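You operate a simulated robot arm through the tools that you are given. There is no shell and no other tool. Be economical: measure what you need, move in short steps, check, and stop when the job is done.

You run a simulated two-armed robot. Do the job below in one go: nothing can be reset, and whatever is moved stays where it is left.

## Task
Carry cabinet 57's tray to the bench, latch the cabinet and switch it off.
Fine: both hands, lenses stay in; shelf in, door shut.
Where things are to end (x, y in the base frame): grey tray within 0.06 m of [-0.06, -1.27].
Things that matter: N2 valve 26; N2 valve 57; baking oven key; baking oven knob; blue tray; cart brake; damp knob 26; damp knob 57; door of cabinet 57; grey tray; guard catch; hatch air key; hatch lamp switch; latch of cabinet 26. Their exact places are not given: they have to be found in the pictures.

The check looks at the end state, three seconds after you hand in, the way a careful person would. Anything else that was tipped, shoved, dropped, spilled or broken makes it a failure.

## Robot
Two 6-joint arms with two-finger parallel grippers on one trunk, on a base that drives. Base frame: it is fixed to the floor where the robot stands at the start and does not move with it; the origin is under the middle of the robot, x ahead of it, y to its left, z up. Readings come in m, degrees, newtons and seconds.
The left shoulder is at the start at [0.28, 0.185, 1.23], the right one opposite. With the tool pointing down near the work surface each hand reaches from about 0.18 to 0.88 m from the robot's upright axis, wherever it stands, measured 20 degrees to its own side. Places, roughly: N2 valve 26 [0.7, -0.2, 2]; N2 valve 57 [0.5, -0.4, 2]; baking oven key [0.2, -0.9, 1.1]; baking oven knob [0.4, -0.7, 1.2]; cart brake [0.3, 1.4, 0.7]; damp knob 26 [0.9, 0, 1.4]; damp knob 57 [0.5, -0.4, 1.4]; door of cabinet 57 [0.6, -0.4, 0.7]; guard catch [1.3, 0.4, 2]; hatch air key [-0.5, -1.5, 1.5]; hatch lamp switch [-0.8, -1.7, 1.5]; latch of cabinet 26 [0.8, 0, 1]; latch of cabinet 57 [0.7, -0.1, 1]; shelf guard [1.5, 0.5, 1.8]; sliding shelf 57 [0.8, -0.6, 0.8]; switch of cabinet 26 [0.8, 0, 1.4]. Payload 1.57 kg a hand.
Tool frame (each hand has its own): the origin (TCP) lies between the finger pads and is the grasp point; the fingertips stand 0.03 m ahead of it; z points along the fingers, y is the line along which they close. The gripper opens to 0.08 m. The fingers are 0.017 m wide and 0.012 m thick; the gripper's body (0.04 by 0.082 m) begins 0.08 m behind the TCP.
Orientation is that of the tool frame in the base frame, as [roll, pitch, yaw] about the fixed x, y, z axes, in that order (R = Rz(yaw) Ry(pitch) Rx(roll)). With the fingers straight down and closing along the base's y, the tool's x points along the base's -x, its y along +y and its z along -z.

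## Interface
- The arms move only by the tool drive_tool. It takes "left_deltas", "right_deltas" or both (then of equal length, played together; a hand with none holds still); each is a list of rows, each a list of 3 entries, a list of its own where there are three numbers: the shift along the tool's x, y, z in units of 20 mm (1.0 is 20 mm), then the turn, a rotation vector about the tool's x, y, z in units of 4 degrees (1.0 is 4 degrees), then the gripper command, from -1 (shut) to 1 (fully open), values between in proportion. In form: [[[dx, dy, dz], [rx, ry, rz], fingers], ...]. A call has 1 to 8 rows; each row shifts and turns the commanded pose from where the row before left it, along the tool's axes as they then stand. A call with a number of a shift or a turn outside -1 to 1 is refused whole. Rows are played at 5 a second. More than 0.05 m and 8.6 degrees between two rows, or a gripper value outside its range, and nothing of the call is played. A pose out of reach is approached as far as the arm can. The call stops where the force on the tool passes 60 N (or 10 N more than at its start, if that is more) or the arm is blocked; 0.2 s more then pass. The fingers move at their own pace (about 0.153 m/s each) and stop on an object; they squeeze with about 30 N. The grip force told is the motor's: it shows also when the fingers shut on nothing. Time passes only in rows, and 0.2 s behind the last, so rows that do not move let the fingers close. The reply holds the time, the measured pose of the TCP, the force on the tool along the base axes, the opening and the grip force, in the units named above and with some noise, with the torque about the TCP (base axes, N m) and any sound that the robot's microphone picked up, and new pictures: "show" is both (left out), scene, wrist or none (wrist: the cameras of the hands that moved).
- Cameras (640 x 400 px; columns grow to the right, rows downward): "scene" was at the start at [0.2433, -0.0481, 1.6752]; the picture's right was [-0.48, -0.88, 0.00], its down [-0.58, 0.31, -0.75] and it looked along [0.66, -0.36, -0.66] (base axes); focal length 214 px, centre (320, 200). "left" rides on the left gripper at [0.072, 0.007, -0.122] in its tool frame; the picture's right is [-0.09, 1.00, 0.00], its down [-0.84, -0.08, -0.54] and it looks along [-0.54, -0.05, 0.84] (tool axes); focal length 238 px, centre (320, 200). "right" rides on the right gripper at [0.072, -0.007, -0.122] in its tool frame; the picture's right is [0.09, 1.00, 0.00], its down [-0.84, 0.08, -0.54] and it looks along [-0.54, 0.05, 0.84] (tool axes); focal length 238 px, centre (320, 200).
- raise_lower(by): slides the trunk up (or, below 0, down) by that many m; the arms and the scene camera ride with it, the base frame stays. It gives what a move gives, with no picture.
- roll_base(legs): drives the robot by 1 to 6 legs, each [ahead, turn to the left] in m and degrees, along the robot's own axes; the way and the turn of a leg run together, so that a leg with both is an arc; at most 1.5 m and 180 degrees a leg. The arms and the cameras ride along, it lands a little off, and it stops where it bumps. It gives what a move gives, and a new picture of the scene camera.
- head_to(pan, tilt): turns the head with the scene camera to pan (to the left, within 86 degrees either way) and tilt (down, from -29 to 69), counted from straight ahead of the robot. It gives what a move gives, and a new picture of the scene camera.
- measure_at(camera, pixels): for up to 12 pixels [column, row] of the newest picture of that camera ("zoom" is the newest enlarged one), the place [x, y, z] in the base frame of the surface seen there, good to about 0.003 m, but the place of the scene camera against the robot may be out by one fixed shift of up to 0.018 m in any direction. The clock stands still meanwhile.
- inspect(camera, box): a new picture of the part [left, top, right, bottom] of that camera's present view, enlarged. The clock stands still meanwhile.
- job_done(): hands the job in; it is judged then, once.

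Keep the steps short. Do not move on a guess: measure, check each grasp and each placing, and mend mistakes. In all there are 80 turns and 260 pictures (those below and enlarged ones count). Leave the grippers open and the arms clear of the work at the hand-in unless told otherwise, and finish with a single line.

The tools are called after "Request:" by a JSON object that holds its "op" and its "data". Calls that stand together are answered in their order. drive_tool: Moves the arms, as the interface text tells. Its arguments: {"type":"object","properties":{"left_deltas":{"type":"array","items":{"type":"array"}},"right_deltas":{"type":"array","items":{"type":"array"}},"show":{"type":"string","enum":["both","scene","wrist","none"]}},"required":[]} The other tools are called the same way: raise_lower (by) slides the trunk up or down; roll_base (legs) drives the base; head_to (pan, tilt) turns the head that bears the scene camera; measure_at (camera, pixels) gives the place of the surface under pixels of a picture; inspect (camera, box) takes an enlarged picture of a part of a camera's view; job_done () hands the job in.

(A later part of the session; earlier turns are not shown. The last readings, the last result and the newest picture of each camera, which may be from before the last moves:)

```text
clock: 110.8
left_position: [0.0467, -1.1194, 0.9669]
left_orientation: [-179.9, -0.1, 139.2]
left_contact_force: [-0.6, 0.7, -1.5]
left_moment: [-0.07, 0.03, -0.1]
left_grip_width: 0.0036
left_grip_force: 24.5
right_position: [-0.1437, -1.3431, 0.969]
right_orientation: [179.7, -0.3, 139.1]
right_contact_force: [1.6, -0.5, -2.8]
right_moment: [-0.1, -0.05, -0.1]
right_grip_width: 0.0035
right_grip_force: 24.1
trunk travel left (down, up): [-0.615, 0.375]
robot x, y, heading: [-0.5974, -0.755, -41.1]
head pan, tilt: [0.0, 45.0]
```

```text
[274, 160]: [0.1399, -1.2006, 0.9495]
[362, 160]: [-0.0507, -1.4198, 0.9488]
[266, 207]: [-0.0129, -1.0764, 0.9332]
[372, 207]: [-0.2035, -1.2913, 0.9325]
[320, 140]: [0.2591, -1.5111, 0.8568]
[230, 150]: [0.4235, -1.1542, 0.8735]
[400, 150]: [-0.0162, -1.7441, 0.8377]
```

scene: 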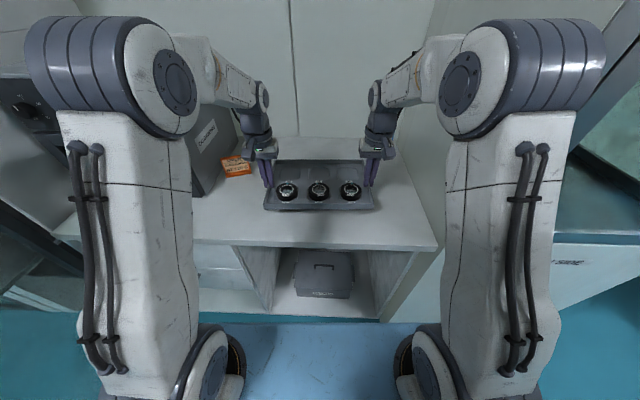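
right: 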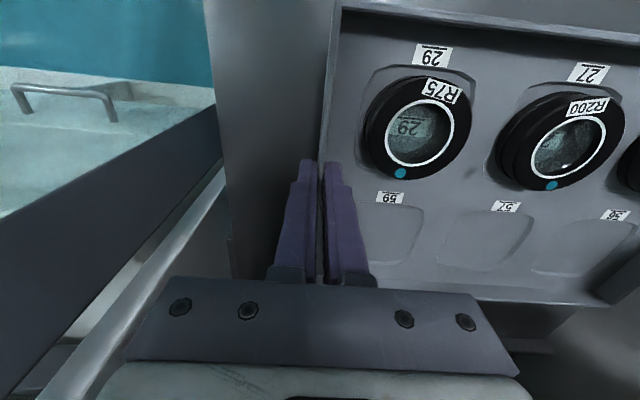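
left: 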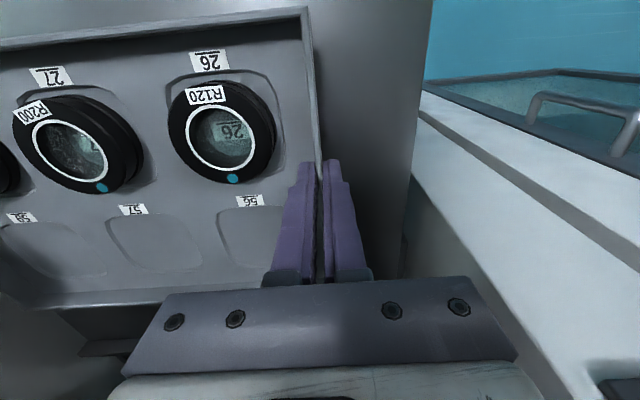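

The tray centre is at about [-0.037,-1.242], 3.7 cm left of the target. I shift both hands 2 cm right, then lower with the trunk, to just above the bench.

Request:
{"op": "drive_tool", "data": {"left_deltas": [[[0, -0.5, 0], [0, 0, 0], -1], [[0, -0.5, 0], [0, 0, 0], -1], [[0, 0, 0], [0, 0, 0], -1]], "right_deltas": [[[0, -0.5, 0], [0, 0, 0], -1], [[0, -0.5, 0], [0, 0, 0], -1], [[0, 0, 0], [0, 0, 0], -1]], "show": "none"}}

Request:
{"op": "raise_lower", "data": {"by": -0.065}}

Request:
{"op": "raise_lower", "data": {"by": -0.004}}

```text
clock: 111.6
left_position: [0.0332, -1.1351, 0.9668]
left_orientation: [179.9, -0.2, 139.4]
left_contact_force: [0.4, 2.0, -1.7]
left_moment: [-0.02, -0.04, -0.11]
left_grip_width: 0.0035
left_grip_force: 24.7
right_position: [-0.1573, -1.3577, 0.9668]
right_orientation: [179.8, -0.2, 139.0]
right_contact_force: [-0.3, -1.7, -1.3]
right_moment: [-0.07, 0.06, -0.07]
right_grip_width: 0.0035
right_grip_force: 24.2
trunk travel left (down, up): [-0.615, 0.375]
robot x, y, heading: [-0.5979, -0.7553, -41.0]
head pan, tilt: [0.0, 45.0]
```

```text
clock: 112.7
left_position: [0.0339, -1.1351, 0.9012]
left_orientation: [179.9, -0.2, 139.3]
left_contact_force: [0.7, 3.4, -1.8]
left_moment: [0.05, -0.01, -0.11]
left_grip_width: 0.0035
left_grip_force: 24.3
right_position: [-0.1574, -1.3578, 0.9015]
right_orientation: [179.8, -0.3, 139.1]
right_contact_force: [-2.5, -3.0, -3.0]
right_moment: [-0.16, 0.03, -0.05]
right_grip_width: 0.0037
right_grip_force: 24.6
trunk travel left (down, up): [-0.55, 0.44]
robot x, y, heading: [-0.5958, -0.7503, -41.2]
head pan, tilt: [0.0, 45.0]
```

```text
clock: 113.2
left_position: [0.0336, -1.1347, 0.8976]
left_orientation: [179.9, -0.2, 139.3]
left_contact_force: [1.8, 3.3, -2.1]
left_moment: [0.07, 0.01, -0.12]
left_grip_width: 0.0036
left_grip_force: 24.6
right_position: [-0.1577, -1.3575, 0.8979]
right_orientation: [179.7, -0.2, 139.1]
right_contact_force: [-2.0, -2.4, -2.6]
right_moment: [-0.13, 0.03, -0.03]
right_grip_width: 0.0036
right_grip_force: 24.7
trunk travel left (down, up): [-0.546, 0.444]
robot x, y, heading: [-0.5971, -0.753, -41.3]
head pan, tilt: [0.0, 45.0]
```

Not yet touching, as the vertical force is still about −2 N. I lower in 3 mm steps.

Request:
{"op": "raise_lower", "data": {"by": -0.003}}

Request:
{"op": "raise_lower", "data": {"by": -0.002}}

Request:
{"op": "drive_tool", "data": {"left_deltas": [[[0, 0, 0], [0, 0, 0], -1]], "right_deltas": [[[0, 0, 0], [0, 0, 0], -1]], "show": "wrist"}}

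```text
clock: 113.7
left_position: [0.0333, -1.1349, 0.898]
left_orientation: [-180.0, 0.1, 139.3]
left_contact_force: [3.1, 4.8, 15.9]
left_moment: [0.31, 0.18, -0.16]
left_grip_width: 0.0038
left_grip_force: 24.3
right_position: [-0.1584, -1.359, 0.8987]
right_orientation: [179.7, 0.0, 139.1]
right_contact_force: [-2.1, -5.3, 14.2]
right_moment: [0.14, 0.39, -0.04]
right_grip_width: 0.0035
right_grip_force: 24.5
trunk travel left (down, up): [-0.543, 0.447]
robot x, y, heading: [-0.5983, -0.7538, -41.0]
head pan, tilt: [0.0, 45.0]
```

```text
clock: 114.2
left_position: [0.0331, -1.1353, 0.8977]
left_orientation: [179.9, 0.3, 139.3]
left_contact_force: [3.6, 5.8, 39.2]
left_moment: [0.38, 0.44, -0.2]
left_grip_width: 0.0038
left_grip_force: 24.2
right_position: [-0.1576, -1.3578, 0.8978]
right_orientation: [179.7, 0.2, 139.1]
right_contact_force: [-0.8, -8.3, 25.6]
right_moment: [0.19, 0.28, -0.1]
right_grip_width: 0.0037
right_grip_force: 24.5
trunk travel left (down, up): [-0.541, 0.449]
robot x, y, heading: [-0.5953, -0.7584, -41.2]
head pan, tilt: [0.0, 45.0]
```

```text
clock: 114.6
left_position: [0.0332, -1.1349, 0.8978]
left_orientation: [-179.9, 0.4, 139.2]
left_contact_force: [5.0, 5.4, 41.5]
left_moment: [0.36, 0.46, -0.25]
left_grip_width: 0.0038
left_grip_force: 24.9
right_position: [-0.1583, -1.3572, 0.8979]
right_orientation: [179.8, 0.3, 139.2]
right_contact_force: [-2.6, -8.1, 30.5]
right_moment: [-0.05, 0.1, -0.09]
right_grip_width: 0.0032
right_grip_force: 24.3
trunk travel left (down, up): [-0.541, 0.449]
robot x, y, heading: [-0.5992, -0.7564, -41.1]
head pan, tilt: [0.0, 45.0]
```

right: 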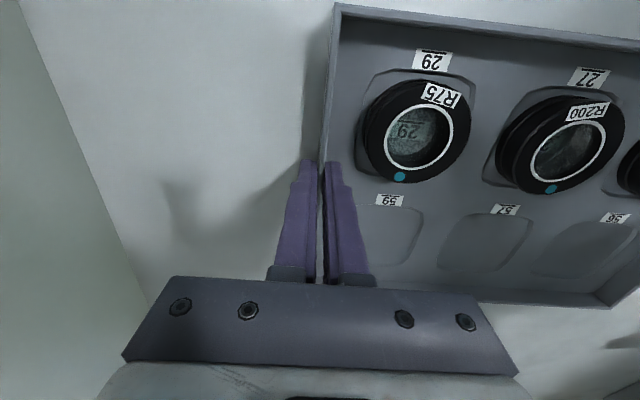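
left: 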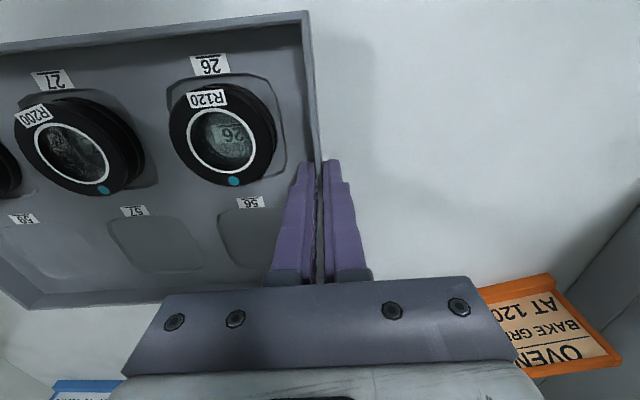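

The tray stands on the bench, pressed down too hard. I relieve 4 mm, open the fingers to 3 cm, and raise the trunk clear.

Request:
{"op": "raise_lower", "data": {"by": 0.004}}

Request:
{"op": "drive_tool", "data": {"left_deltas": [[[0, 0, 0], [0, 0, 0], -0.3], [[0, 0, 0], [0, 0, 0], -0.3], [[0, 0, 0], [0, 0, 0], -0.3]], "right_deltas": [[[0, 0, 0], [0, 0, 0], -0.3], [[0, 0, 0], [0, 0, 0], -0.3], [[0, 0, 0], [0, 0, 0], -0.3]], "show": "none"}}

Request:
{"op": "raise_lower", "data": {"by": 0.12}}

Request:
{"op": "drive_tool", "data": {"left_deltas": [[[0, 0, 0], [0, 0, 0], -0.3]], "right_deltas": [[[0, 0, 0], [0, 0, 0], -0.3]], "show": "both"}}

```text
clock: 115.2
left_position: [0.0339, -1.1346, 0.8964]
left_orientation: [180.0, 0.1, 139.3]
left_contact_force: [5.6, 4.5, 22.1]
left_moment: [-0.61, -0.61, -0.28]
left_grip_width: 0.0034
left_grip_force: 25.0
right_position: [-0.1573, -1.3587, 0.8976]
right_orientation: [179.8, -0.1, 139.1]
right_contact_force: [1.8, -11.1, 9.3]
right_moment: [-0.72, -0.65, -0.14]
right_grip_width: 0.0038
right_grip_force: 25.0
trunk travel left (down, up): [-0.545, 0.445]
robot x, y, heading: [-0.5964, -0.7589, -41.1]
head pan, tilt: [0.0, 45.0]
```

```text
clock: 116.0
left_position: [0.0337, -1.135, 0.8968]
left_orientation: [180.0, 0.0, 139.3]
left_contact_force: [4.7, 7.1, 21.9]
left_moment: [0.02, -0.12, 0.07]
left_grip_width: 0.02
left_grip_force: 0.0
right_position: [-0.1581, -1.3573, 0.8977]
right_orientation: [179.8, -0.3, 139.1]
right_contact_force: [-2.5, -2.0, 4.3]
right_moment: [-0.43, 0.23, -0.08]
right_grip_width: 0.0272
right_grip_force: 0.0
trunk travel left (down, up): [-0.545, 0.445]
robot x, y, heading: [-0.5987, -0.7566, -41.4]
head pan, tilt: [0.0, 45.0]
```

```text
clock: 117.5
left_position: [0.0316, -1.1347, 1.0168]
left_orientation: [-180.0, -0.1, 139.4]
left_contact_force: [-0.7, 0.1, 1.2]
left_moment: [0.0, -0.01, 0.0]
left_grip_width: 0.0281
left_grip_force: 0.1
right_position: [-0.1572, -1.3582, 1.0178]
right_orientation: [179.9, -0.2, 139.1]
right_contact_force: [-0.4, -0.1, 0.6]
right_moment: [-0.03, 0.0, -0.01]
right_grip_width: 0.028
right_grip_force: 0.1
trunk travel left (down, up): [-0.665, 0.325]
robot x, y, heading: [-0.5948, -0.7564, -41.1]
head pan, tilt: [0.0, 45.0]
```

```text
clock: 117.9
left_position: [0.0336, -1.1353, 1.0164]
left_orientation: [179.9, -0.1, 139.3]
left_contact_force: [0.1, 0.6, 0.3]
left_moment: [0.04, -0.01, 0.0]
left_grip_width: 0.0283
left_grip_force: 0.0
right_position: [-0.1582, -1.3582, 1.0178]
right_orientation: [179.8, -0.2, 139.0]
right_contact_force: [0.2, -0.4, -0.2]
right_moment: [-0.02, -0.03, -0.02]
right_grip_width: 0.0278
right_grip_force: 0.2
trunk travel left (down, up): [-0.665, 0.325]
robot x, y, heading: [-0.5993, -0.7583, -41.1]
head pan, tilt: [0.0, 45.0]
```

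scene: 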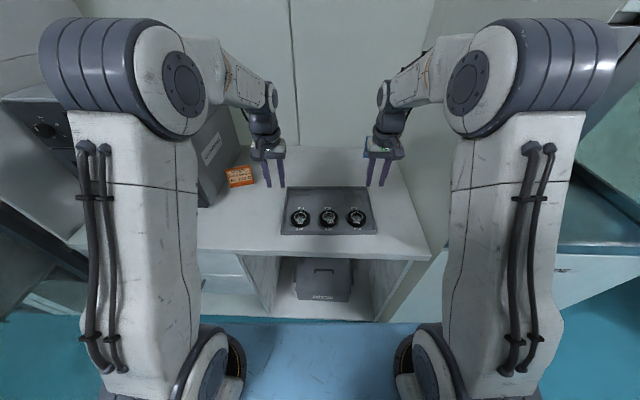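
right: 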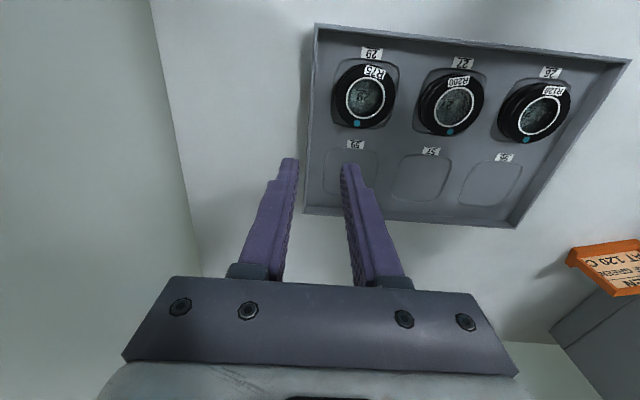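
left: 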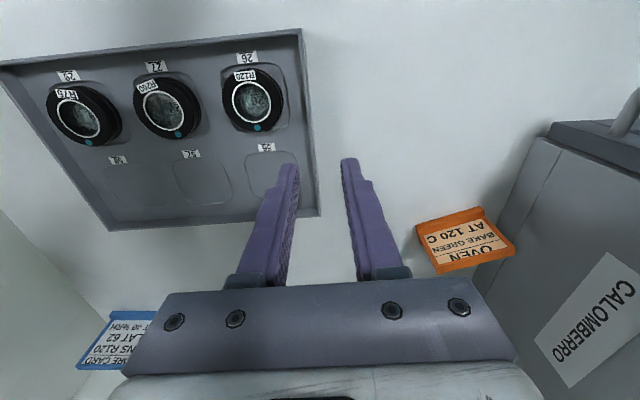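

The tray stands at about [-0.05,-1.256] with all three lenses in. I retrace my path backwards to the front of the cabinet.

Request:
{"op": "roll_base", "data": {"legs": [[-0.32, 0], [0, -91.7], [-0.54, 0], [0, 30], [-0.636, 0], [0, 60]]}}

Request:
{"op": "head_to", "data": {"pan": -10, "tilt": 40}}

```text
clock: 133.9
left_position: [0.2985, 0.0708, 1.0157]
left_orientation: [180.0, -0.1, 137.2]
left_contact_force: [0.5, -0.2, 0.1]
left_moment: [-0.01, -0.04, -0.03]
left_grip_width: 0.0279
left_grip_force: 0.1
right_position: [0.0995, -0.1466, 1.0167]
right_orientation: [179.8, -0.2, 137.0]
right_contact_force: [-0.6, -0.1, -1.1]
right_moment: [0.0, -0.02, -0.02]
right_grip_width: 0.0282
right_grip_force: 0.0
trunk travel left (down, up): [-0.665, 0.325]
robot x, y, heading: [-0.3199, 0.4734, -43.3]
head pan, tilt: [0.0, 45.0]
```

scene: 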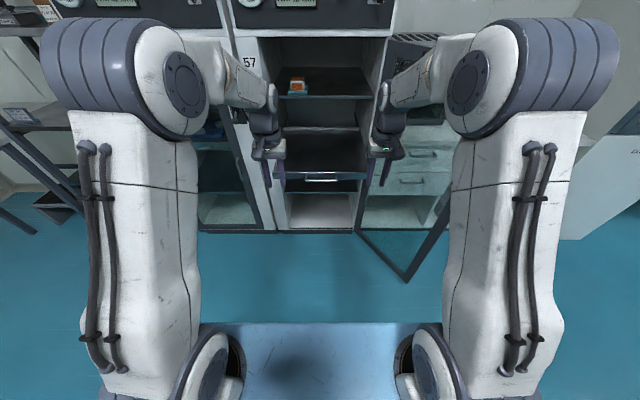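

```text
clock: 134.7
left_position: [0.2971, 0.0692, 1.0166]
left_orientation: [180.0, -0.1, 137.2]
left_contact_force: [-0.6, 0.0, -0.3]
left_moment: [-0.01, 0.01, 0.0]
left_grip_width: 0.0279
left_grip_force: 0.1
right_position: [0.0987, -0.1466, 1.0172]
right_orientation: [179.8, -0.1, 136.9]
right_contact_force: [0.5, -0.3, 0.1]
right_moment: [0.0, 0.03, -0.01]
right_grip_width: 0.0279
right_grip_force: 0.1
trunk travel left (down, up): [-0.665, 0.325]
robot x, y, heading: [-0.3206, 0.4714, -43.2]
head pan, tilt: [-10.0, 40.0]
```

scene: 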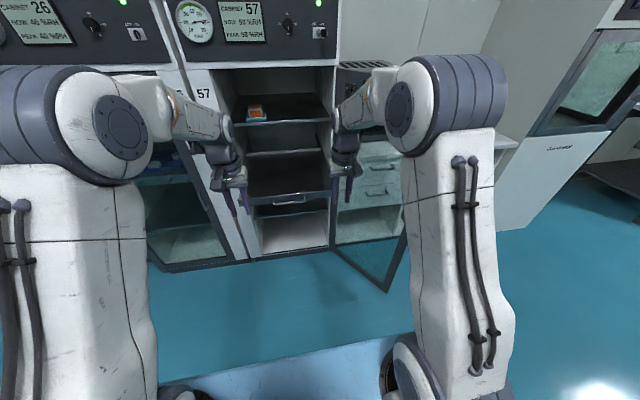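

All clear on return. I lower the trunk to shelf height; the left hand goes to the shelf middle, closed and tilted 20°, while the right hand is lifted out of the way.

Request:
{"op": "raise_lower", "data": {"by": -0.215}}

Request:
{"op": "drive_tool", "data": {"left_deltas": [[[0, -0.8, 0], [0, -0.65, 0], -1], [[0, -0.8, 0], [0, -0.65, 0], -1], [[0, -0.8, 0], [0, -0.65, 0], -1], [[0, -0.8, 0], [0, -0.65, 0], -1], [[0, -0.8, 0], [0, -0.65, 0], -1], [[0, -0.8, 0], [0, -0.65, 0], -1], [[0, -0.8, 0], [0, -0.65, 0], -1], [[0, -0.8, 0], [0, -0.65, 0], -1]], "right_deltas": [[[0, -0.1, -1], [0, 0, 0], -1], [[0, -0.1, -1], [0, 0, 0], -1], [[0, -0.1, -1], [0, 0, 0], -1], [[0, -0.1, -1], [0, 0, 0], -1], [[0, -0.1, -1], [0, 0, 0], -1], [[0, -0.1, -1], [0, 0, 0], -1], [[0, -0.1, -1], [0, 0, 0], -1], [[0, -0.1, -1], [0, 0, 0], -1]], "show": "wrist"}}

Request:
{"op": "roll_base", "data": {"legs": [[0.2, 0]]}}

Request:
{"op": "drive_tool", "data": {"left_deltas": [[[0, 0, 0], [0, 0, 0], -1]], "show": "wrist"}}

```text
clock: 136.9
left_position: [0.2988, 0.069, 0.8014]
left_orientation: [-179.9, -0.2, 137.2]
left_contact_force: [0.5, -0.3, -0.1]
left_moment: [0.02, 0.02, 0.02]
left_grip_width: 0.028
left_grip_force: 0.0
right_position: [0.0994, -0.1464, 0.8025]
right_orientation: [179.8, -0.1, 137.0]
right_contact_force: [0.0, -0.6, 0.8]
right_moment: [-0.03, 0.0, 0.0]
right_grip_width: 0.0279
right_grip_force: 0.1
trunk travel left (down, up): [-0.45, 0.54]
robot x, y, heading: [-0.3173, 0.4685, -43.2]
head pan, tilt: [-10.0, 40.0]
```

```text
clock: 138.8
left_position: [0.2111, -0.0255, 0.8011]
left_orientation: [179.9, 20.8, 137.2]
left_contact_force: [0.2, 0.4, -0.1]
left_moment: [0.01, 0.01, 0.0]
left_grip_width: 0.0001
left_grip_force: 21.3
right_position: [0.0886, -0.1573, 0.9636]
right_orientation: [179.8, -0.2, 137.0]
right_contact_force: [-0.1, -0.4, -0.4]
right_moment: [0.0, 0.03, -0.04]
right_grip_width: 0.0
right_grip_force: 21.3
trunk travel left (down, up): [-0.45, 0.54]
robot x, y, heading: [-0.3188, 0.4699, -43.4]
head pan, tilt: [-10.0, 40.0]
```

right: 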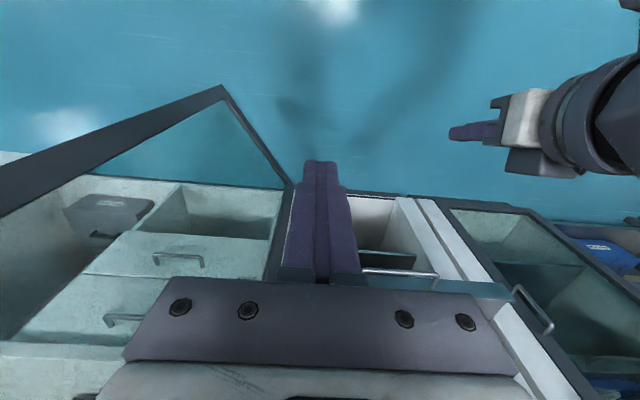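
left: 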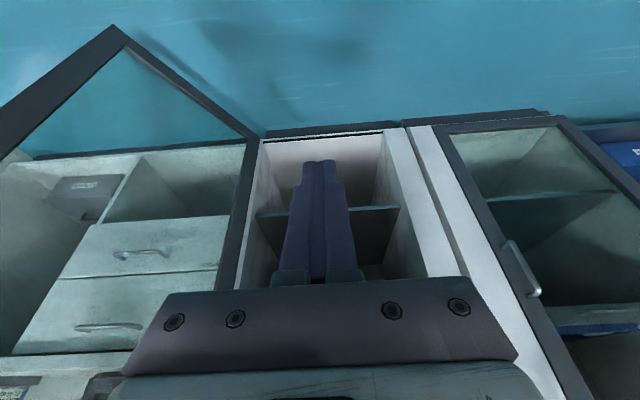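

```text
clock: 140.3
left_position: [0.3579, -0.1618, 0.8016]
left_orientation: [180.0, 20.7, 137.2]
left_contact_force: [-0.1, 0.7, -0.3]
left_moment: [-0.01, 0.01, -0.03]
left_grip_width: 0.0001
left_grip_force: 22.0
right_position: [0.2347, -0.2967, 0.9641]
right_orientation: [179.9, -0.3, 136.9]
right_contact_force: [-0.1, -0.3, -0.5]
right_moment: [0.0, 0.0, -0.02]
right_grip_width: 0.0002
right_grip_force: 21.8
trunk travel left (down, up): [-0.45, 0.54]
robot x, y, heading: [-0.1708, 0.3342, -43.2]
head pan, tilt: [-10.0, 40.0]
```

scene: 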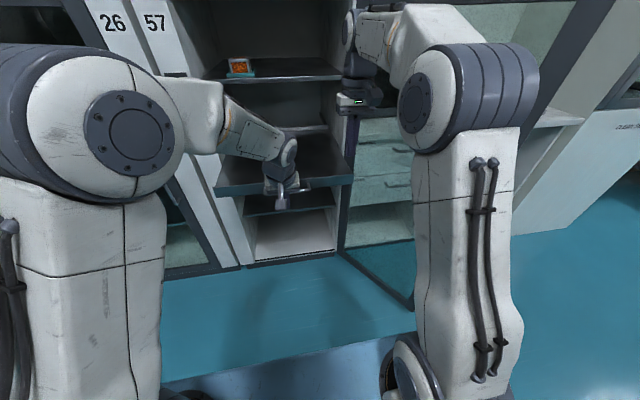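

```text
clock: 140.7
left_position: [0.357, -0.162, 0.8003]
left_orientation: [-179.9, 20.7, 137.2]
left_contact_force: [0.4, -1.0, -0.9]
left_moment: [-0.02, -0.04, 0.01]
left_grip_width: 0.0
left_grip_force: 21.3
right_position: [0.2347, -0.296, 0.9632]
right_orientation: [179.8, -0.2, 137.0]
right_contact_force: [-0.5, 0.3, 1.0]
right_moment: [0.0, 0.0, 0.02]
right_grip_width: 0.0001
right_grip_force: 21.2
trunk travel left (down, up): [-0.45, 0.54]
robot x, y, heading: [-0.1719, 0.3339, -43.3]
head pan, tilt: [-10.0, 40.0]
```

left: 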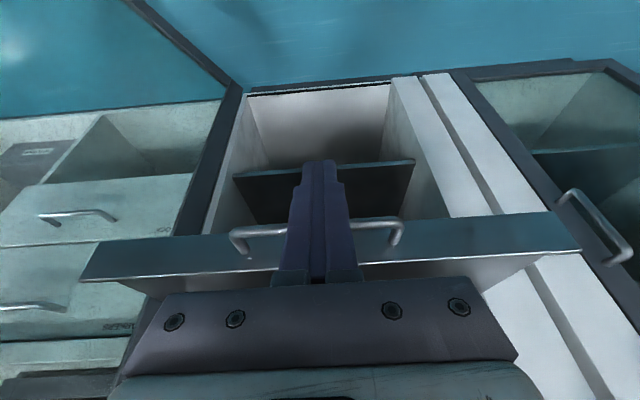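

The fingers stand squarely in front of the pull bar. I roll forward 0.2 m, which slides the shelf in, then finish with the arm.

Request:
{"op": "roll_base", "data": {"legs": [[0.2, 0]]}}

Request:
{"op": "drive_tool", "data": {"left_deltas": [[[-0.93, 0, 0.36], [0, 0, 0], -1], [[-0.93, 0, 0.36], [0, 0, 0], -1], [[-0.93, 0, 0.36], [0, 0, 0], -1], [[-0.93, 0, 0.36], [0, 0, 0], -1], [[-0.6, 0, 0.23], [0, 0, 0], -1]], "show": "both"}}

```text
clock: 142.3
left_position: [0.5061, -0.3003, 0.8017]
left_orientation: [-179.9, 20.6, 137.2]
left_contact_force: [-0.1, -0.3, 0.2]
left_moment: [0.03, 0.03, -0.02]
left_grip_width: 0.0001
left_grip_force: 21.1
right_position: [0.381, -0.4358, 0.9631]
right_orientation: [179.8, -0.2, 136.9]
right_contact_force: [-0.4, -0.4, -0.1]
right_moment: [0.0, 0.01, -0.02]
right_grip_width: 0.0004
right_grip_force: 21.0
trunk travel left (down, up): [-0.45, 0.54]
robot x, y, heading: [-0.0263, 0.1949, -43.3]
head pan, tilt: [-10.0, 40.0]
```

scene: 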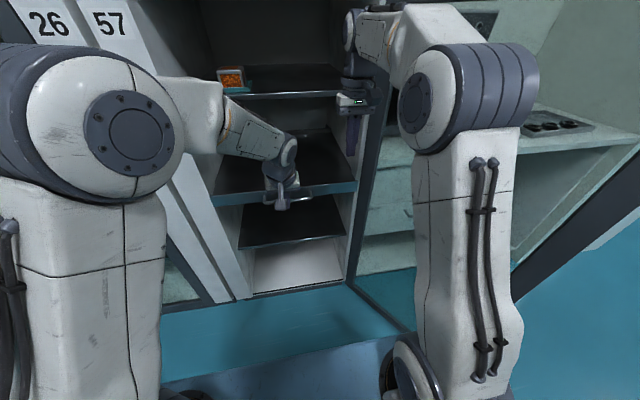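

```text
clock: 143.5
left_position: [0.5742, -0.364, 0.8012]
left_orientation: [180.0, 20.7, 137.0]
left_contact_force: [0.1, 0.5, -0.9]
left_moment: [-0.01, 0.03, 0.04]
left_grip_width: 0.0
left_grip_force: 21.6
right_position: [0.3824, -0.4351, 0.9623]
right_orientation: [179.8, -0.2, 136.8]
right_contact_force: [0.1, 0.5, 0.5]
right_moment: [0.03, -0.03, 0.0]
right_grip_width: 0.0
right_grip_force: 21.3
trunk travel left (down, up): [-0.45, 0.54]
robot x, y, heading: [-0.0236, 0.1942, -43.1]
head pan, tilt: [-10.0, 40.0]
```

scene: 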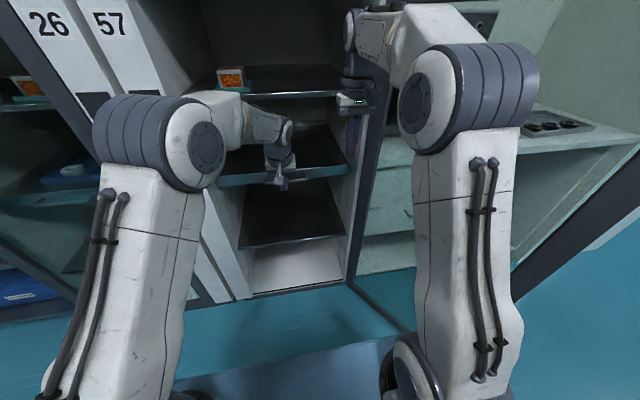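
left: 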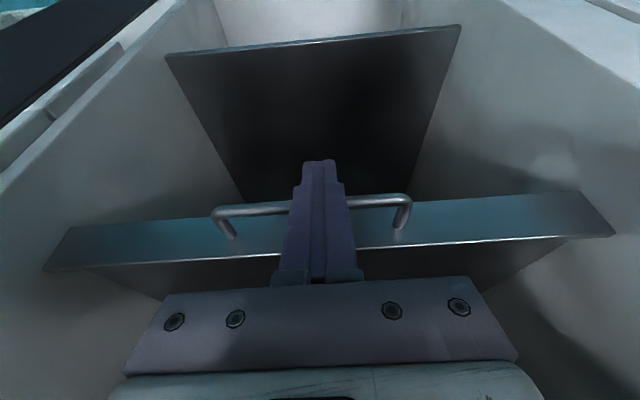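

Nearly in. I push the last bit gently until the stop.

Request:
{"op": "drive_tool", "data": {"left_deltas": [[[-0.3, 0, 0.11], [0, 0, 0], -1], [[-0.3, 0, 0.11], [0, 0, 0], -1], [[-0.3, 0, 0.11], [0, 0, 0], -1], [[-0.2, 0, 0.08], [0, 0, 0], -1]], "show": "wrist"}}

Request:
{"op": "measure_at", "data": {"camera": "left", "pixels": [[120, 240], [200, 235], [500, 215], [265, 200], [360, 195]]}}

```text
clock: 144.6
left_position: [0.5838, -0.3741, 0.7945]
left_orientation: [179.5, 18.8, 137.1]
left_contact_force: [-4.3, 3.2, -1.2]
left_moment: [-0.02, 0.05, -0.04]
left_grip_width: 0.0002
left_grip_force: 21.4
right_position: [0.3825, -0.4343, 0.9625]
right_orientation: [179.8, -0.2, 137.0]
right_contact_force: [-0.4, 0.9, -0.3]
right_moment: [-0.03, 0.0, 0.0]
right_grip_width: 0.0
right_grip_force: 21.4
trunk travel left (down, up): [-0.45, 0.54]
robot x, y, heading: [-0.0255, 0.1927, -43.2]
head pan, tilt: [-10.0, 40.0]
stopped in row 4 (left hand): the force on the tool passed its limit at 63 N (the readings are from after the stop); the commanded pose is now the measured one
```

left: 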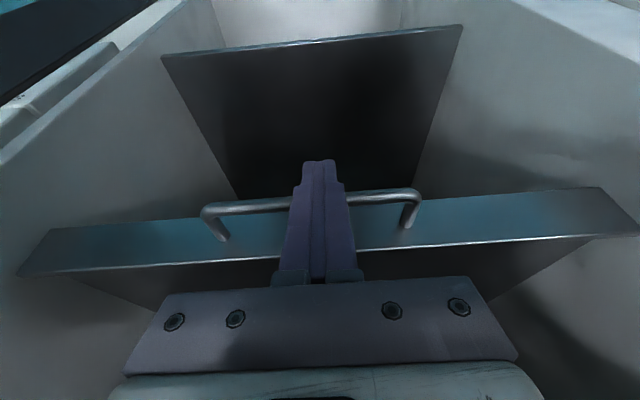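

```text
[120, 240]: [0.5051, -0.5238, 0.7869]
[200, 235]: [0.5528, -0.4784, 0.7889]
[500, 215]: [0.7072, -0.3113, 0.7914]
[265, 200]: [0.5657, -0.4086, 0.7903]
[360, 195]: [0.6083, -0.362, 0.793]
```

The shelf is home (front at d=0.730 as before). Next the door: I pull the left hand out, back off 0.1 m and raise the trunk so the right hand can pass over the door's top to its outer side.

Request:
{"op": "drive_tool", "data": {"left_deltas": [[[0.93, 0, -0.36], [0, 0, 0], -1], [[0.93, 0.5, -0.36], [0, 0, 0], -1], [[0.93, 1, -0.36], [0, 0, 0], -1], [[0.93, 1, -0.36], [0, 0, 0], -1], [[0.93, 1, -0.36], [0, 0, 0], -1], [[0.5, 1, -0.2], [0, 0, 0], -1], [[0, 1, 0], [0, 0, 0], -1], [[0, 1, 0], [0, 0, 0], -1]], "show": "none"}}

Request:
{"op": "roll_base", "data": {"legs": [[-0.1, 0]]}}

Request:
{"op": "raise_lower", "data": {"by": 0.37}}

Request:
{"op": "head_to", "data": {"pan": -25, "tilt": 45}}

```text
clock: 146.4
left_position: [0.5909, -0.2036, 0.8013]
left_orientation: [179.5, 18.9, 137.1]
left_contact_force: [0.6, 0.2, 0.0]
left_moment: [-0.01, -0.01, 0.02]
left_grip_width: 0.0
left_grip_force: 21.1
right_position: [0.3809, -0.4339, 0.9622]
right_orientation: [179.8, -0.2, 137.0]
right_contact_force: [0.0, 0.5, 0.7]
right_moment: [0.01, -0.02, 0.05]
right_grip_width: 0.0
right_grip_force: 21.1
trunk travel left (down, up): [-0.45, 0.54]
robot x, y, heading: [-0.023, 0.1957, -43.2]
head pan, tilt: [-10.0, 40.0]
```

```text
clock: 147.5
left_position: [0.5166, -0.1344, 0.8002]
left_orientation: [179.7, 18.9, 137.0]
left_contact_force: [1.1, 0.1, 0.2]
left_moment: [0.02, 0.02, 0.0]
left_grip_width: 0.0003
left_grip_force: 21.8
right_position: [0.3079, -0.3668, 0.9636]
right_orientation: [179.8, -0.2, 136.9]
right_contact_force: [0.8, -0.4, -0.5]
right_moment: [-0.01, 0.01, 0.0]
right_grip_width: 0.0002
right_grip_force: 21.1
trunk travel left (down, up): [-0.45, 0.54]
robot x, y, heading: [-0.0981, 0.2654, -43.0]
head pan, tilt: [-10.0, 40.0]
```

scene: 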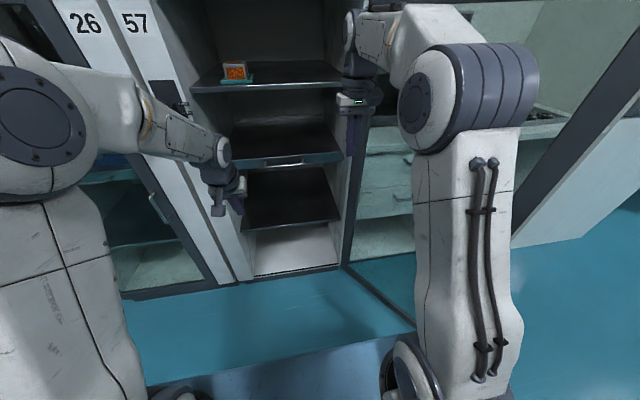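

```text
clock: 151.1
left_position: [0.5173, -0.1345, 1.171]
left_orientation: [179.6, 18.9, 137.1]
left_contact_force: [0.8, -0.3, -0.2]
left_moment: [0.0, 0.02, -0.02]
left_grip_width: 0.0001
left_grip_force: 21.2
right_position: [0.3082, -0.3655, 1.3326]
right_orientation: [179.8, -0.2, 136.9]
right_contact_force: [-1.1, -0.1, 0.3]
right_moment: [0.0, -0.01, 0.01]
right_grip_width: 0.0
right_grip_force: 21.5
trunk travel left (down, up): [-0.82, 0.17]
robot x, y, heading: [-0.0977, 0.2654, -43.1]
head pan, tilt: [-10.0, 40.0]
```

```text
clock: 151.9
left_position: [0.5175, -0.1353, 1.1702]
left_orientation: [179.6, 18.8, 137.0]
left_contact_force: [0.4, -0.6, -0.1]
left_moment: [0.04, 0.0, 0.03]
left_grip_width: 0.0001
left_grip_force: 21.3
right_position: [0.3081, -0.3659, 1.3323]
right_orientation: [179.8, -0.3, 137.0]
right_contact_force: [-0.5, -0.6, -0.2]
right_moment: [0.03, 0.01, 0.02]
right_grip_width: 0.0
right_grip_force: 20.3
trunk travel left (down, up): [-0.82, 0.17]
robot x, y, heading: [-0.0985, 0.2641, -43.0]
head pan, tilt: [-25.0, 45.0]
```

scene: 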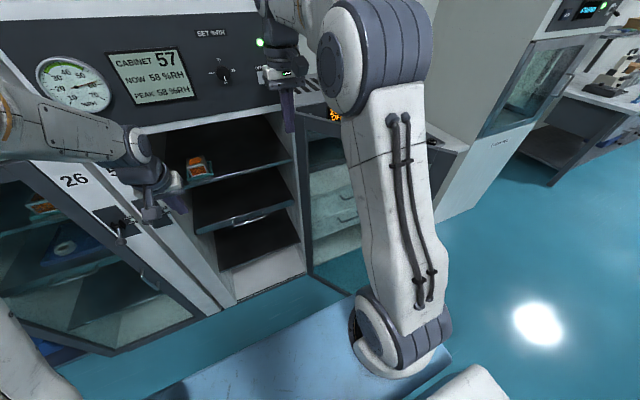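

The fingertips (z≈1.30) are above the door's top (≈1.25). I swing the right hand over the door to its outer side, move the left hand out of the door's way, and lower.

Request:
{"op": "drive_tool", "data": {"left_deltas": [[[0, 1, 0], [0, 0, 0], -1], [[0, 1, 0], [0, 0, 0], -1], [[0, 1, 0], [0, 0, 0], -1], [[0, 1, 0], [0, 0, 0], -1], [[0, 1, 0], [0, 0, 0], -1], [[0, 1, 0], [0, 0, 0], -1], [[0, 1, 0], [0, 0, 0], -1], [[0, 1, 0], [0, 0, 0], -1]], "right_deltas": [[[0, -1, 0], [0, 0, 0], -1], [[0, -1, 0], [0, 0, 0], -1], [[0, -1, 0], [0, 0, 0], -1], [[0, -1, 0], [0, 0, 0], -1], [[0, -1, 0], [0, 0, 0], -1], [[0, -1, 0], [0, 0, 0], -1], [[0, -1, 0], [0, 0, 0], -1], [[0, -1, 0], [0, 0, 0], -1]], "show": "none"}}

Request:
{"op": "drive_tool", "data": {"left_deltas": [[[0, 1, 0], [0, 0, 0], -1], [[0, 1, 0], [0, 0, 0], -1], [[0, 0, 0], [0, 0, 0], -1], [[0, 0, 0], [0, 0, 0], -1], [[0, 0, 0], [0, 0, 0], -1]], "right_deltas": [[[0, -1, 0], [0, 0, 0], -1], [[0, -1, 0], [0, 0, 0], -1], [[0, -1, 0], [0, 0, 0], -1], [[0, -1, 0], [0, 0, 0], -1], [[0, -0.8, 0], [0, 0, 0], -1]], "show": "both"}}

Request:
{"op": "measure_at", "data": {"camera": "right", "pixels": [[380, 100], [400, 150], [420, 200], [440, 250], [350, 100], [450, 100], [480, 200], [500, 300], [250, 100], [300, 60]]}}

```text
clock: 153.7
left_position: [0.6262, -0.0174, 1.1712]
left_orientation: [179.7, 18.9, 137.0]
left_contact_force: [0.5, 0.7, 0.3]
left_moment: [-0.01, 0.01, -0.03]
left_grip_width: 0.0
left_grip_force: 21.3
right_position: [0.1982, -0.4839, 1.333]
right_orientation: [179.8, -0.3, 136.9]
right_contact_force: [0.5, 0.1, 0.1]
right_moment: [0.02, 0.01, 0.0]
right_grip_width: 0.0003
right_grip_force: 21.0
trunk travel left (down, up): [-0.82, 0.17]
robot x, y, heading: [-0.0989, 0.2667, -43.4]
head pan, tilt: [-25.0, 45.0]
```

```text
clock: 154.9
left_position: [0.6531, 0.0125, 1.1726]
left_orientation: [179.5, 19.0, 137.0]
left_contact_force: [-0.3, 0.1, -0.7]
left_moment: [0.04, -0.01, 0.04]
left_grip_width: 0.0
left_grip_force: 21.7
right_position: [0.1318, -0.553, 1.3313]
right_orientation: [179.8, -0.3, 136.8]
right_contact_force: [-0.5, -0.1, -0.2]
right_moment: [-0.01, -0.03, 0.02]
right_grip_width: 0.0
right_grip_force: 21.6
trunk travel left (down, up): [-0.82, 0.17]
robot x, y, heading: [-0.0958, 0.2671, -43.3]
head pan, tilt: [-25.0, 45.0]
```

scene: 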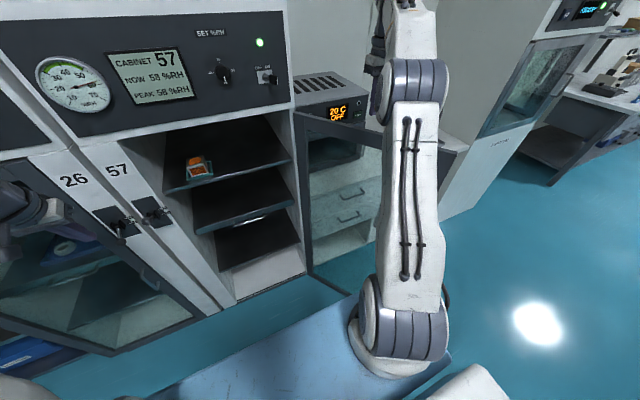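
right: 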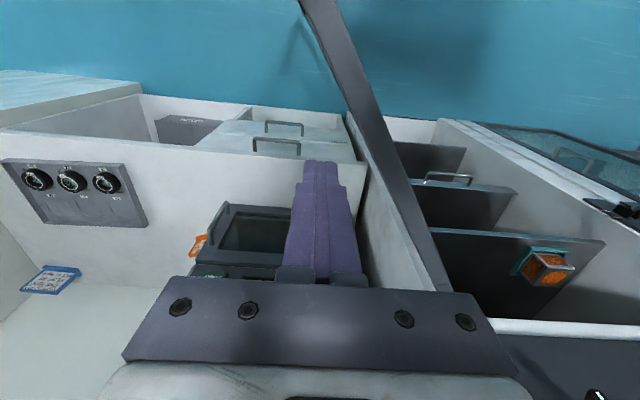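
left: 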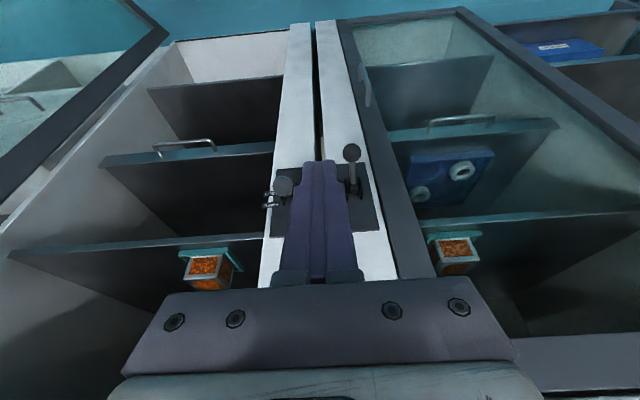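

```text
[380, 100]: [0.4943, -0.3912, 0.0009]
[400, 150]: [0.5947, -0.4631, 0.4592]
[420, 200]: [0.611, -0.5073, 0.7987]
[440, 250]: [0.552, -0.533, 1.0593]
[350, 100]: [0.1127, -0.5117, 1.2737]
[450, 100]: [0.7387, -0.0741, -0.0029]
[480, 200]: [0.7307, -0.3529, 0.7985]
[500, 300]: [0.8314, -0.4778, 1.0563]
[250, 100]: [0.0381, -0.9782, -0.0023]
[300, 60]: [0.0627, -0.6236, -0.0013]
```

The right hand is on the outer side; the door top is at z≈1.274. For safe sweep room I move 5 cm further out, back the base 6 cm, lower the fingers beside the top frame, and push the door toward closing, slowing at the end.

Request:
{"op": "drive_tool", "data": {"right_deltas": [[[0, -1, 0], [0, 0, 0], -1], [[0, -1, 0], [0, 0, 0], -1], [[0, -0.5, 0], [0, 0, 0], -1]], "show": "none"}}

Request:
{"op": "roll_base", "data": {"legs": [[-0.06, 0]]}}

Request:
{"op": "drive_tool", "data": {"right_deltas": [[[0, 0, 1], [0, 0, 0], -1], [[0, 0, 1], [0, 0, 0], -1], [[0, 0, 1], [0, 0, 0], -1], [[0, 0, 1], [0, 0, 0], -1], [[0, 1, 0], [0, 0, 0], -1], [[0, 1, 0], [0, 0, 0], -1], [[0, 1, 0], [0, 0, 0], -1], [[0, 1, 0], [0, 0, 0], -1]], "show": "none"}}

Request:
{"op": "drive_tool", "data": {"right_deltas": [[[0, 1, 0], [0, 0, 0], -1], [[0, 1, 0], [0, 0, 0], -1], [[0, 1, 0], [0, 0, 0], -1], [[0, 1, 0], [0, 0, 0], -1], [[0, 1, 0], [0, 0, 0], -1], [[0, 1, 0], [0, 0, 0], -1], [[0, 1, 0], [0, 0, 0], -1], [[0, 1, 0], [0, 0, 0], -1]], "show": "none"}}

Request:
{"op": "drive_tool", "data": {"right_deltas": [[[0, 0.8, 0], [0, 0, 0], -1], [[0, 0.8, 0], [0, 0, 0], -1], [[0, 0.8, 0], [0, 0, 0], -1], [[0, 0.8, 0], [0, 0, 0], -1], [[0, 0.8, 0], [0, 0, 0], -1], [[0, 0.6, 0], [0, 0, 0], -1], [[0, 0.6, 0], [0, 0, 0], -1], [[0, 0.6, 0], [0, 0, 0], -1]], "show": "wrist"}}

Request:
{"op": "head_to", "data": {"pan": 5, "tilt": 45}}

```text
clock: 155.7
left_position: [0.653, 0.0118, 1.1723]
left_orientation: [179.6, 18.9, 137.0]
left_contact_force: [0.0, 0.4, 0.3]
left_moment: [0.01, -0.01, 0.0]
left_grip_width: 0.0
left_grip_force: 21.0
right_position: [0.1047, -0.575, 1.3282]
right_orientation: [179.8, -0.2, 136.9]
right_contact_force: [-0.1, 0.3, 0.3]
right_moment: [0.01, 0.02, -0.01]
right_grip_width: 0.0
right_grip_force: 21.4
right hand out of reach, approached as far as the arm can: row 2, 3
trunk travel left (down, up): [-0.82, 0.17]
robot x, y, heading: [-0.0967, 0.2618, -43.2]
head pan, tilt: [-25.0, 45.0]
```

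```text
clock: 156.7
left_position: [0.6095, 0.0528, 1.1711]
left_orientation: [179.6, 18.9, 137.0]
left_contact_force: [0.0, 0.2, -0.1]
left_moment: [0.01, -0.01, -0.01]
left_grip_width: 0.0
left_grip_force: 21.4
right_position: [0.0605, -0.5336, 1.3284]
right_orientation: [179.7, -0.2, 136.9]
right_contact_force: [0.2, -0.2, -0.9]
right_moment: [0.03, 0.0, 0.01]
right_grip_width: 0.0
right_grip_force: 21.4
trunk travel left (down, up): [-0.82, 0.17]
robot x, y, heading: [-0.1399, 0.3052, -43.2]
head pan, tilt: [-25.0, 45.0]
```

scene: 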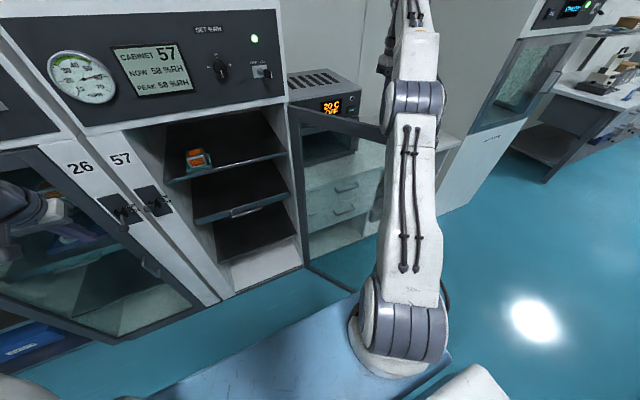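

```text
clock: 158.4
left_position: [0.6096, 0.0525, 1.1726]
left_orientation: [179.6, 18.8, 137.0]
left_contact_force: [0.3, -0.2, -0.9]
left_moment: [0.02, 0.02, 0.02]
left_grip_width: 0.0001
left_grip_force: 22.0
right_position: [0.1153, -0.4743, 1.2483]
right_orientation: [179.7, -0.1, 136.8]
right_contact_force: [0.1, 0.0, 0.1]
right_moment: [-0.01, 0.04, 0.0]
right_grip_width: 0.0
right_grip_force: 21.5
trunk travel left (down, up): [-0.82, 0.17]
robot x, y, heading: [-0.1414, 0.3044, -43.4]
head pan, tilt: [-25.0, 45.0]
```

```text
clock: 160.2
left_position: [0.6094, 0.053, 1.1731]
left_orientation: [179.5, 18.8, 137.1]
left_contact_force: [-0.1, -0.5, 0.4]
left_moment: [-0.02, -0.01, 0.03]
left_grip_width: 0.0
left_grip_force: 21.0
right_position: [0.2256, -0.3575, 1.2489]
right_orientation: [179.9, -0.2, 136.9]
right_contact_force: [0.1, 0.1, 0.1]
right_moment: [0.03, 0.04, 0.04]
right_grip_width: 0.0
right_grip_force: 21.2
trunk travel left (down, up): [-0.82, 0.17]
robot x, y, heading: [-0.1428, 0.3065, -43.1]
head pan, tilt: [-25.0, 45.0]
```

```text
clock: 162.1
left_position: [0.6096, 0.0531, 1.1716]
left_orientation: [179.6, 18.8, 137.0]
left_contact_force: [0.3, 0.1, 0.4]
left_moment: [0.0, 0.0, 0.0]
left_grip_width: 0.0
left_grip_force: 21.6
right_position: [0.3035, -0.2717, 1.25]
right_orientation: [179.8, -0.2, 136.9]
right_contact_force: [-0.2, 0.5, 0.9]
right_moment: [0.06, -0.01, 0.0]
right_grip_width: 0.0001
right_grip_force: 21.5
trunk travel left (down, up): [-0.82, 0.17]
robot x, y, heading: [-0.1395, 0.3041, -43.4]
head pan, tilt: [-25.0, 45.0]
```

right: 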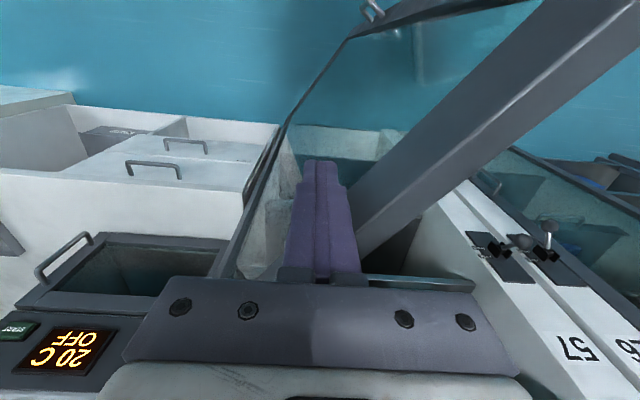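

```text
clock: 163.0
left_position: [0.61, 0.0532, 1.1725]
left_orientation: [179.7, 19.0, 137.1]
left_contact_force: [-0.4, 0.0, 0.7]
left_moment: [0.02, -0.01, -0.04]
left_grip_width: 0.0002
left_grip_force: 21.2
right_position: [0.3037, -0.2732, 1.2506]
right_orientation: [179.8, -0.2, 136.8]
right_contact_force: [0.2, 1.0, 0.7]
right_moment: [-0.01, -0.01, 0.01]
right_grip_width: 0.0
right_grip_force: 21.3
trunk travel left (down, up): [-0.82, 0.17]
robot x, y, heading: [-0.1423, 0.3052, -43.0]
head pan, tilt: [5.0, 45.0]
```

scene: 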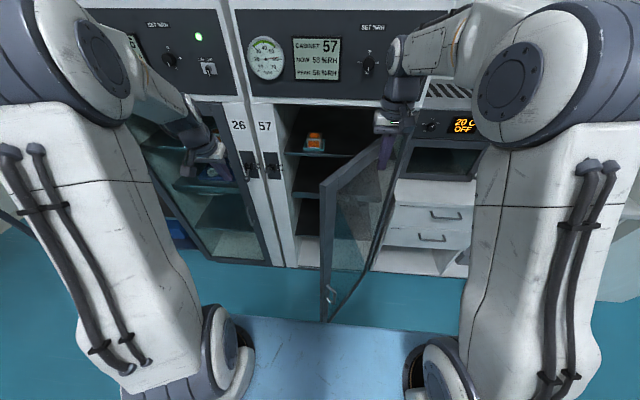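

The door is about halfway closed. I continue the arc with the right hand to nearly closed, retract it, bring the left hand in front of the door's latch-side frame, roll closer, and push it shut gently.

Request:
{"op": "drive_tool", "data": {"right_deltas": [[[-0.525, 0.66, 0], [0, 0, 0], -1], [[-0.525, 0.66, 0], [0, 0, 0], -1], [[-0.525, 0.66, 0], [0, 0, 0], -1], [[-0.525, 0.66, 0], [0, 0, 0], -1], [[-0.69, 0.54, 0], [0, 0, 0], -1], [[-0.69, 0.54, 0], [0, 0, 0], -1], [[-0.69, 0.54, 0], [0, 0, 0], -1], [[-0.69, 0.54, 0], [0, 0, 0], -1]], "show": "none"}}

Request:
{"op": "drive_tool", "data": {"right_deltas": [[[-0.7, 0.3, 0], [0, 0, 0], -1], [[-0.7, 0.3, 0], [0, 0, 0], -1], [[-0.7, 0.3, 0], [0, 0, 0], -1], [[-0.7, 0.3, 0], [0, 0, 0], -1], [[-0.7, 0.3, 0], [0, 0, 0], -1], [[1, 0, 0], [0, 0, 0], -1], [[1, 0, 0], [0, 0, 0], -1], [[1, 0, 0], [0, 0, 0], -1]], "show": "scene"}}

Request:
{"op": "drive_tool", "data": {"left_deltas": [[[0, -1, 0], [0, 0, 0], -1], [[0, -1, 0], [0, 0, 0], -1], [[0, -1, 0], [0, 0, 0], -1], [[0, -1, 0], [0, 0, 0], -1], [[0, -1, 0], [0, 0, 0], -1], [[0, -1, 0], [0, 0, 0], -1], [[0, -0.5, 0], [0, 0, 0], -1]], "right_deltas": [[[1, 0, 0], [0, 0, 0], -1], [[1, 0, 0], [0, 0, 0], -1], [[1, 0, 0], [0, 0, 0], -1], [[1, -0.5, 0], [0, 0, 0], -1], [[1, -0.5, 0], [0, 0, 0], -1], [[0, -1, 0], [0, 0, 0], -1], [[0, -1, 0], [0, 0, 0], -1]], "show": "none"}}

Request:
{"op": "roll_base", "data": {"legs": [[0.12, 0]]}}

Request:
{"op": "drive_tool", "data": {"left_deltas": [[[-0.85, 0, 0.29], [0, 0, 0], -1], [[-0.85, 0, 0.29], [0, 0, 0], -1], [[-0.85, 0, 0.29], [0, 0, 0], -1], [[-0.85, 0, 0.29], [0, 0, 0], -1], [[-0.6, 0, 0.2], [0, 0, 0], -1], [[-0.5, 0, 0.17], [0, 0, 0], -1], [[-0.5, 0, 0.17], [0, 0, 0], -1]], "show": "both"}}

```text
clock: 164.8
left_position: [0.6096, 0.0522, 1.1719]
left_orientation: [179.7, 19.0, 137.0]
left_contact_force: [0.2, 0.2, 0.3]
left_moment: [0.02, -0.01, -0.01]
left_grip_width: 0.0001
left_grip_force: 21.4
right_position: [0.4405, -0.2693, 1.25]
right_orientation: [179.9, -0.2, 136.9]
right_contact_force: [0.7, -1.2, 0.3]
right_moment: [0.02, -0.02, 0.0]
right_grip_width: 0.0
right_grip_force: 21.5
trunk travel left (down, up): [-0.82, 0.17]
robot x, y, heading: [-0.1434, 0.3085, -43.3]
head pan, tilt: [5.0, 45.0]
```

```text
clock: 166.6
left_position: [0.6099, 0.0529, 1.1717]
left_orientation: [179.6, 18.9, 137.0]
left_contact_force: [0.0, 0.7, 0.3]
left_moment: [0.03, 0.02, 0.01]
left_grip_width: 0.0
left_grip_force: 21.2
right_position: [0.4074, -0.2294, 1.2394]
right_orientation: [179.9, -0.1, 136.9]
right_contact_force: [0.7, 0.6, 0.3]
right_moment: [0.0, -0.02, -0.04]
right_grip_width: 0.0
right_grip_force: 21.6
right hand out of reach, approached as far as the arm can: row 1, 2, 3, 4, 5
trunk travel left (down, up): [-0.82, 0.17]
robot x, y, heading: [-0.1403, 0.3079, -43.1]
head pan, tilt: [5.0, 45.0]
```

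scene: 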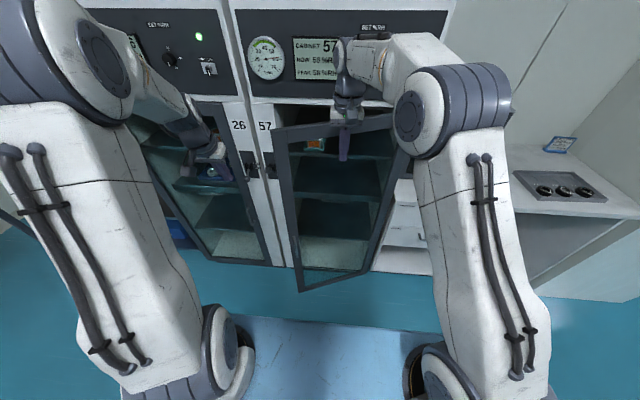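

```text
clock: 168.2
left_position: [0.5207, -0.0408, 1.1723]
left_orientation: [179.5, 18.9, 136.9]
left_contact_force: [-0.2, 0.7, -0.1]
left_moment: [0.0, -0.02, 0.0]
left_grip_width: 0.0
left_grip_force: 21.4
right_position: [0.2959, -0.2049, 1.2406]
right_orientation: [179.8, -0.2, 136.9]
right_contact_force: [0.3, -0.1, 0.9]
right_moment: [0.01, 0.01, 0.0]
right_grip_width: 0.0001
right_grip_force: 20.8
trunk travel left (down, up): [-0.82, 0.17]
robot x, y, heading: [-0.1445, 0.3058, -43.7]
head pan, tilt: [5.0, 45.0]
```

```text
clock: 169.4
left_position: [0.5989, -0.1029, 1.1728]
left_orientation: [179.0, 18.7, 137.5]
left_contact_force: [-0.1, -0.4, 0.9]
left_moment: [0.03, 0.0, -0.02]
left_grip_width: 0.0
left_grip_force: 21.3
right_position: [0.3704, -0.2735, 1.2387]
right_orientation: [179.9, -0.2, 137.3]
right_contact_force: [-0.4, -0.2, -0.4]
right_moment: [0.02, 0.01, -0.02]
right_grip_width: 0.0001
right_grip_force: 21.1
trunk travel left (down, up): [-0.82, 0.17]
robot x, y, heading: [-0.0649, 0.2362, -43.1]
head pan, tilt: [5.0, 45.0]
stopped in leg 1: the force on the tool passed its limit at 72 N (the readings are from after the stop); the commanded pose is now the measured one
```

scene: 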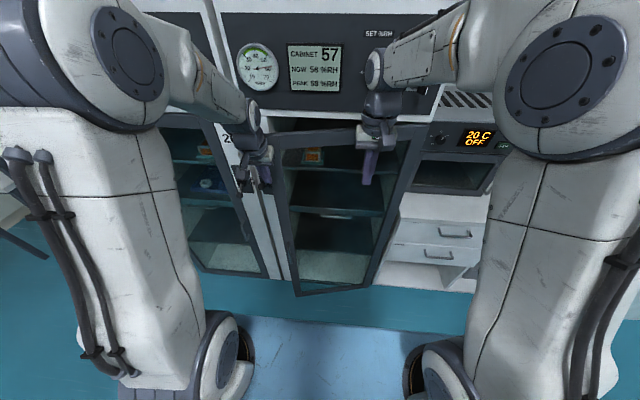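

```text
clock: 171.0
left_position: [0.6782, -0.1745, 1.1712]
left_orientation: [179.0, 18.7, 137.4]
left_contact_force: [-0.4, 0.4, -0.5]
left_moment: [0.01, 0.0, -0.01]
left_grip_width: 0.0
left_grip_force: 21.1
right_position: [0.3708, -0.2721, 1.2397]
right_orientation: [179.9, -0.2, 137.1]
right_contact_force: [0.6, -0.1, -0.5]
right_moment: [0.03, -0.02, 0.0]
right_grip_width: 0.0
right_grip_force: 21.0
trunk travel left (down, up): [-0.82, 0.17]
robot x, y, heading: [-0.0684, 0.2342, -43.1]
head pan, tilt: [5.0, 45.0]
```

scene: 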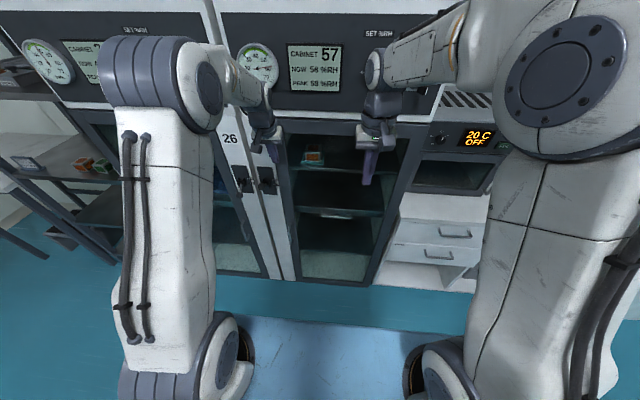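
left: 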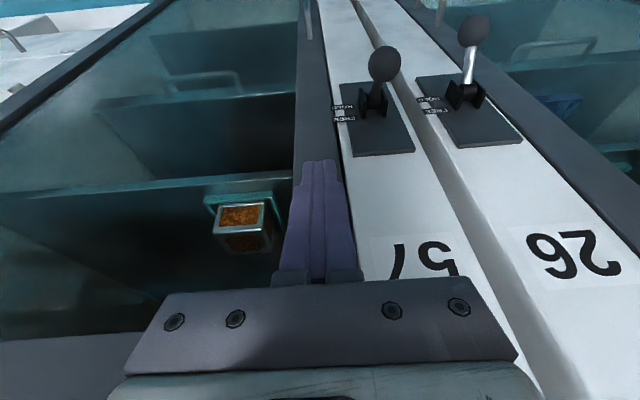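

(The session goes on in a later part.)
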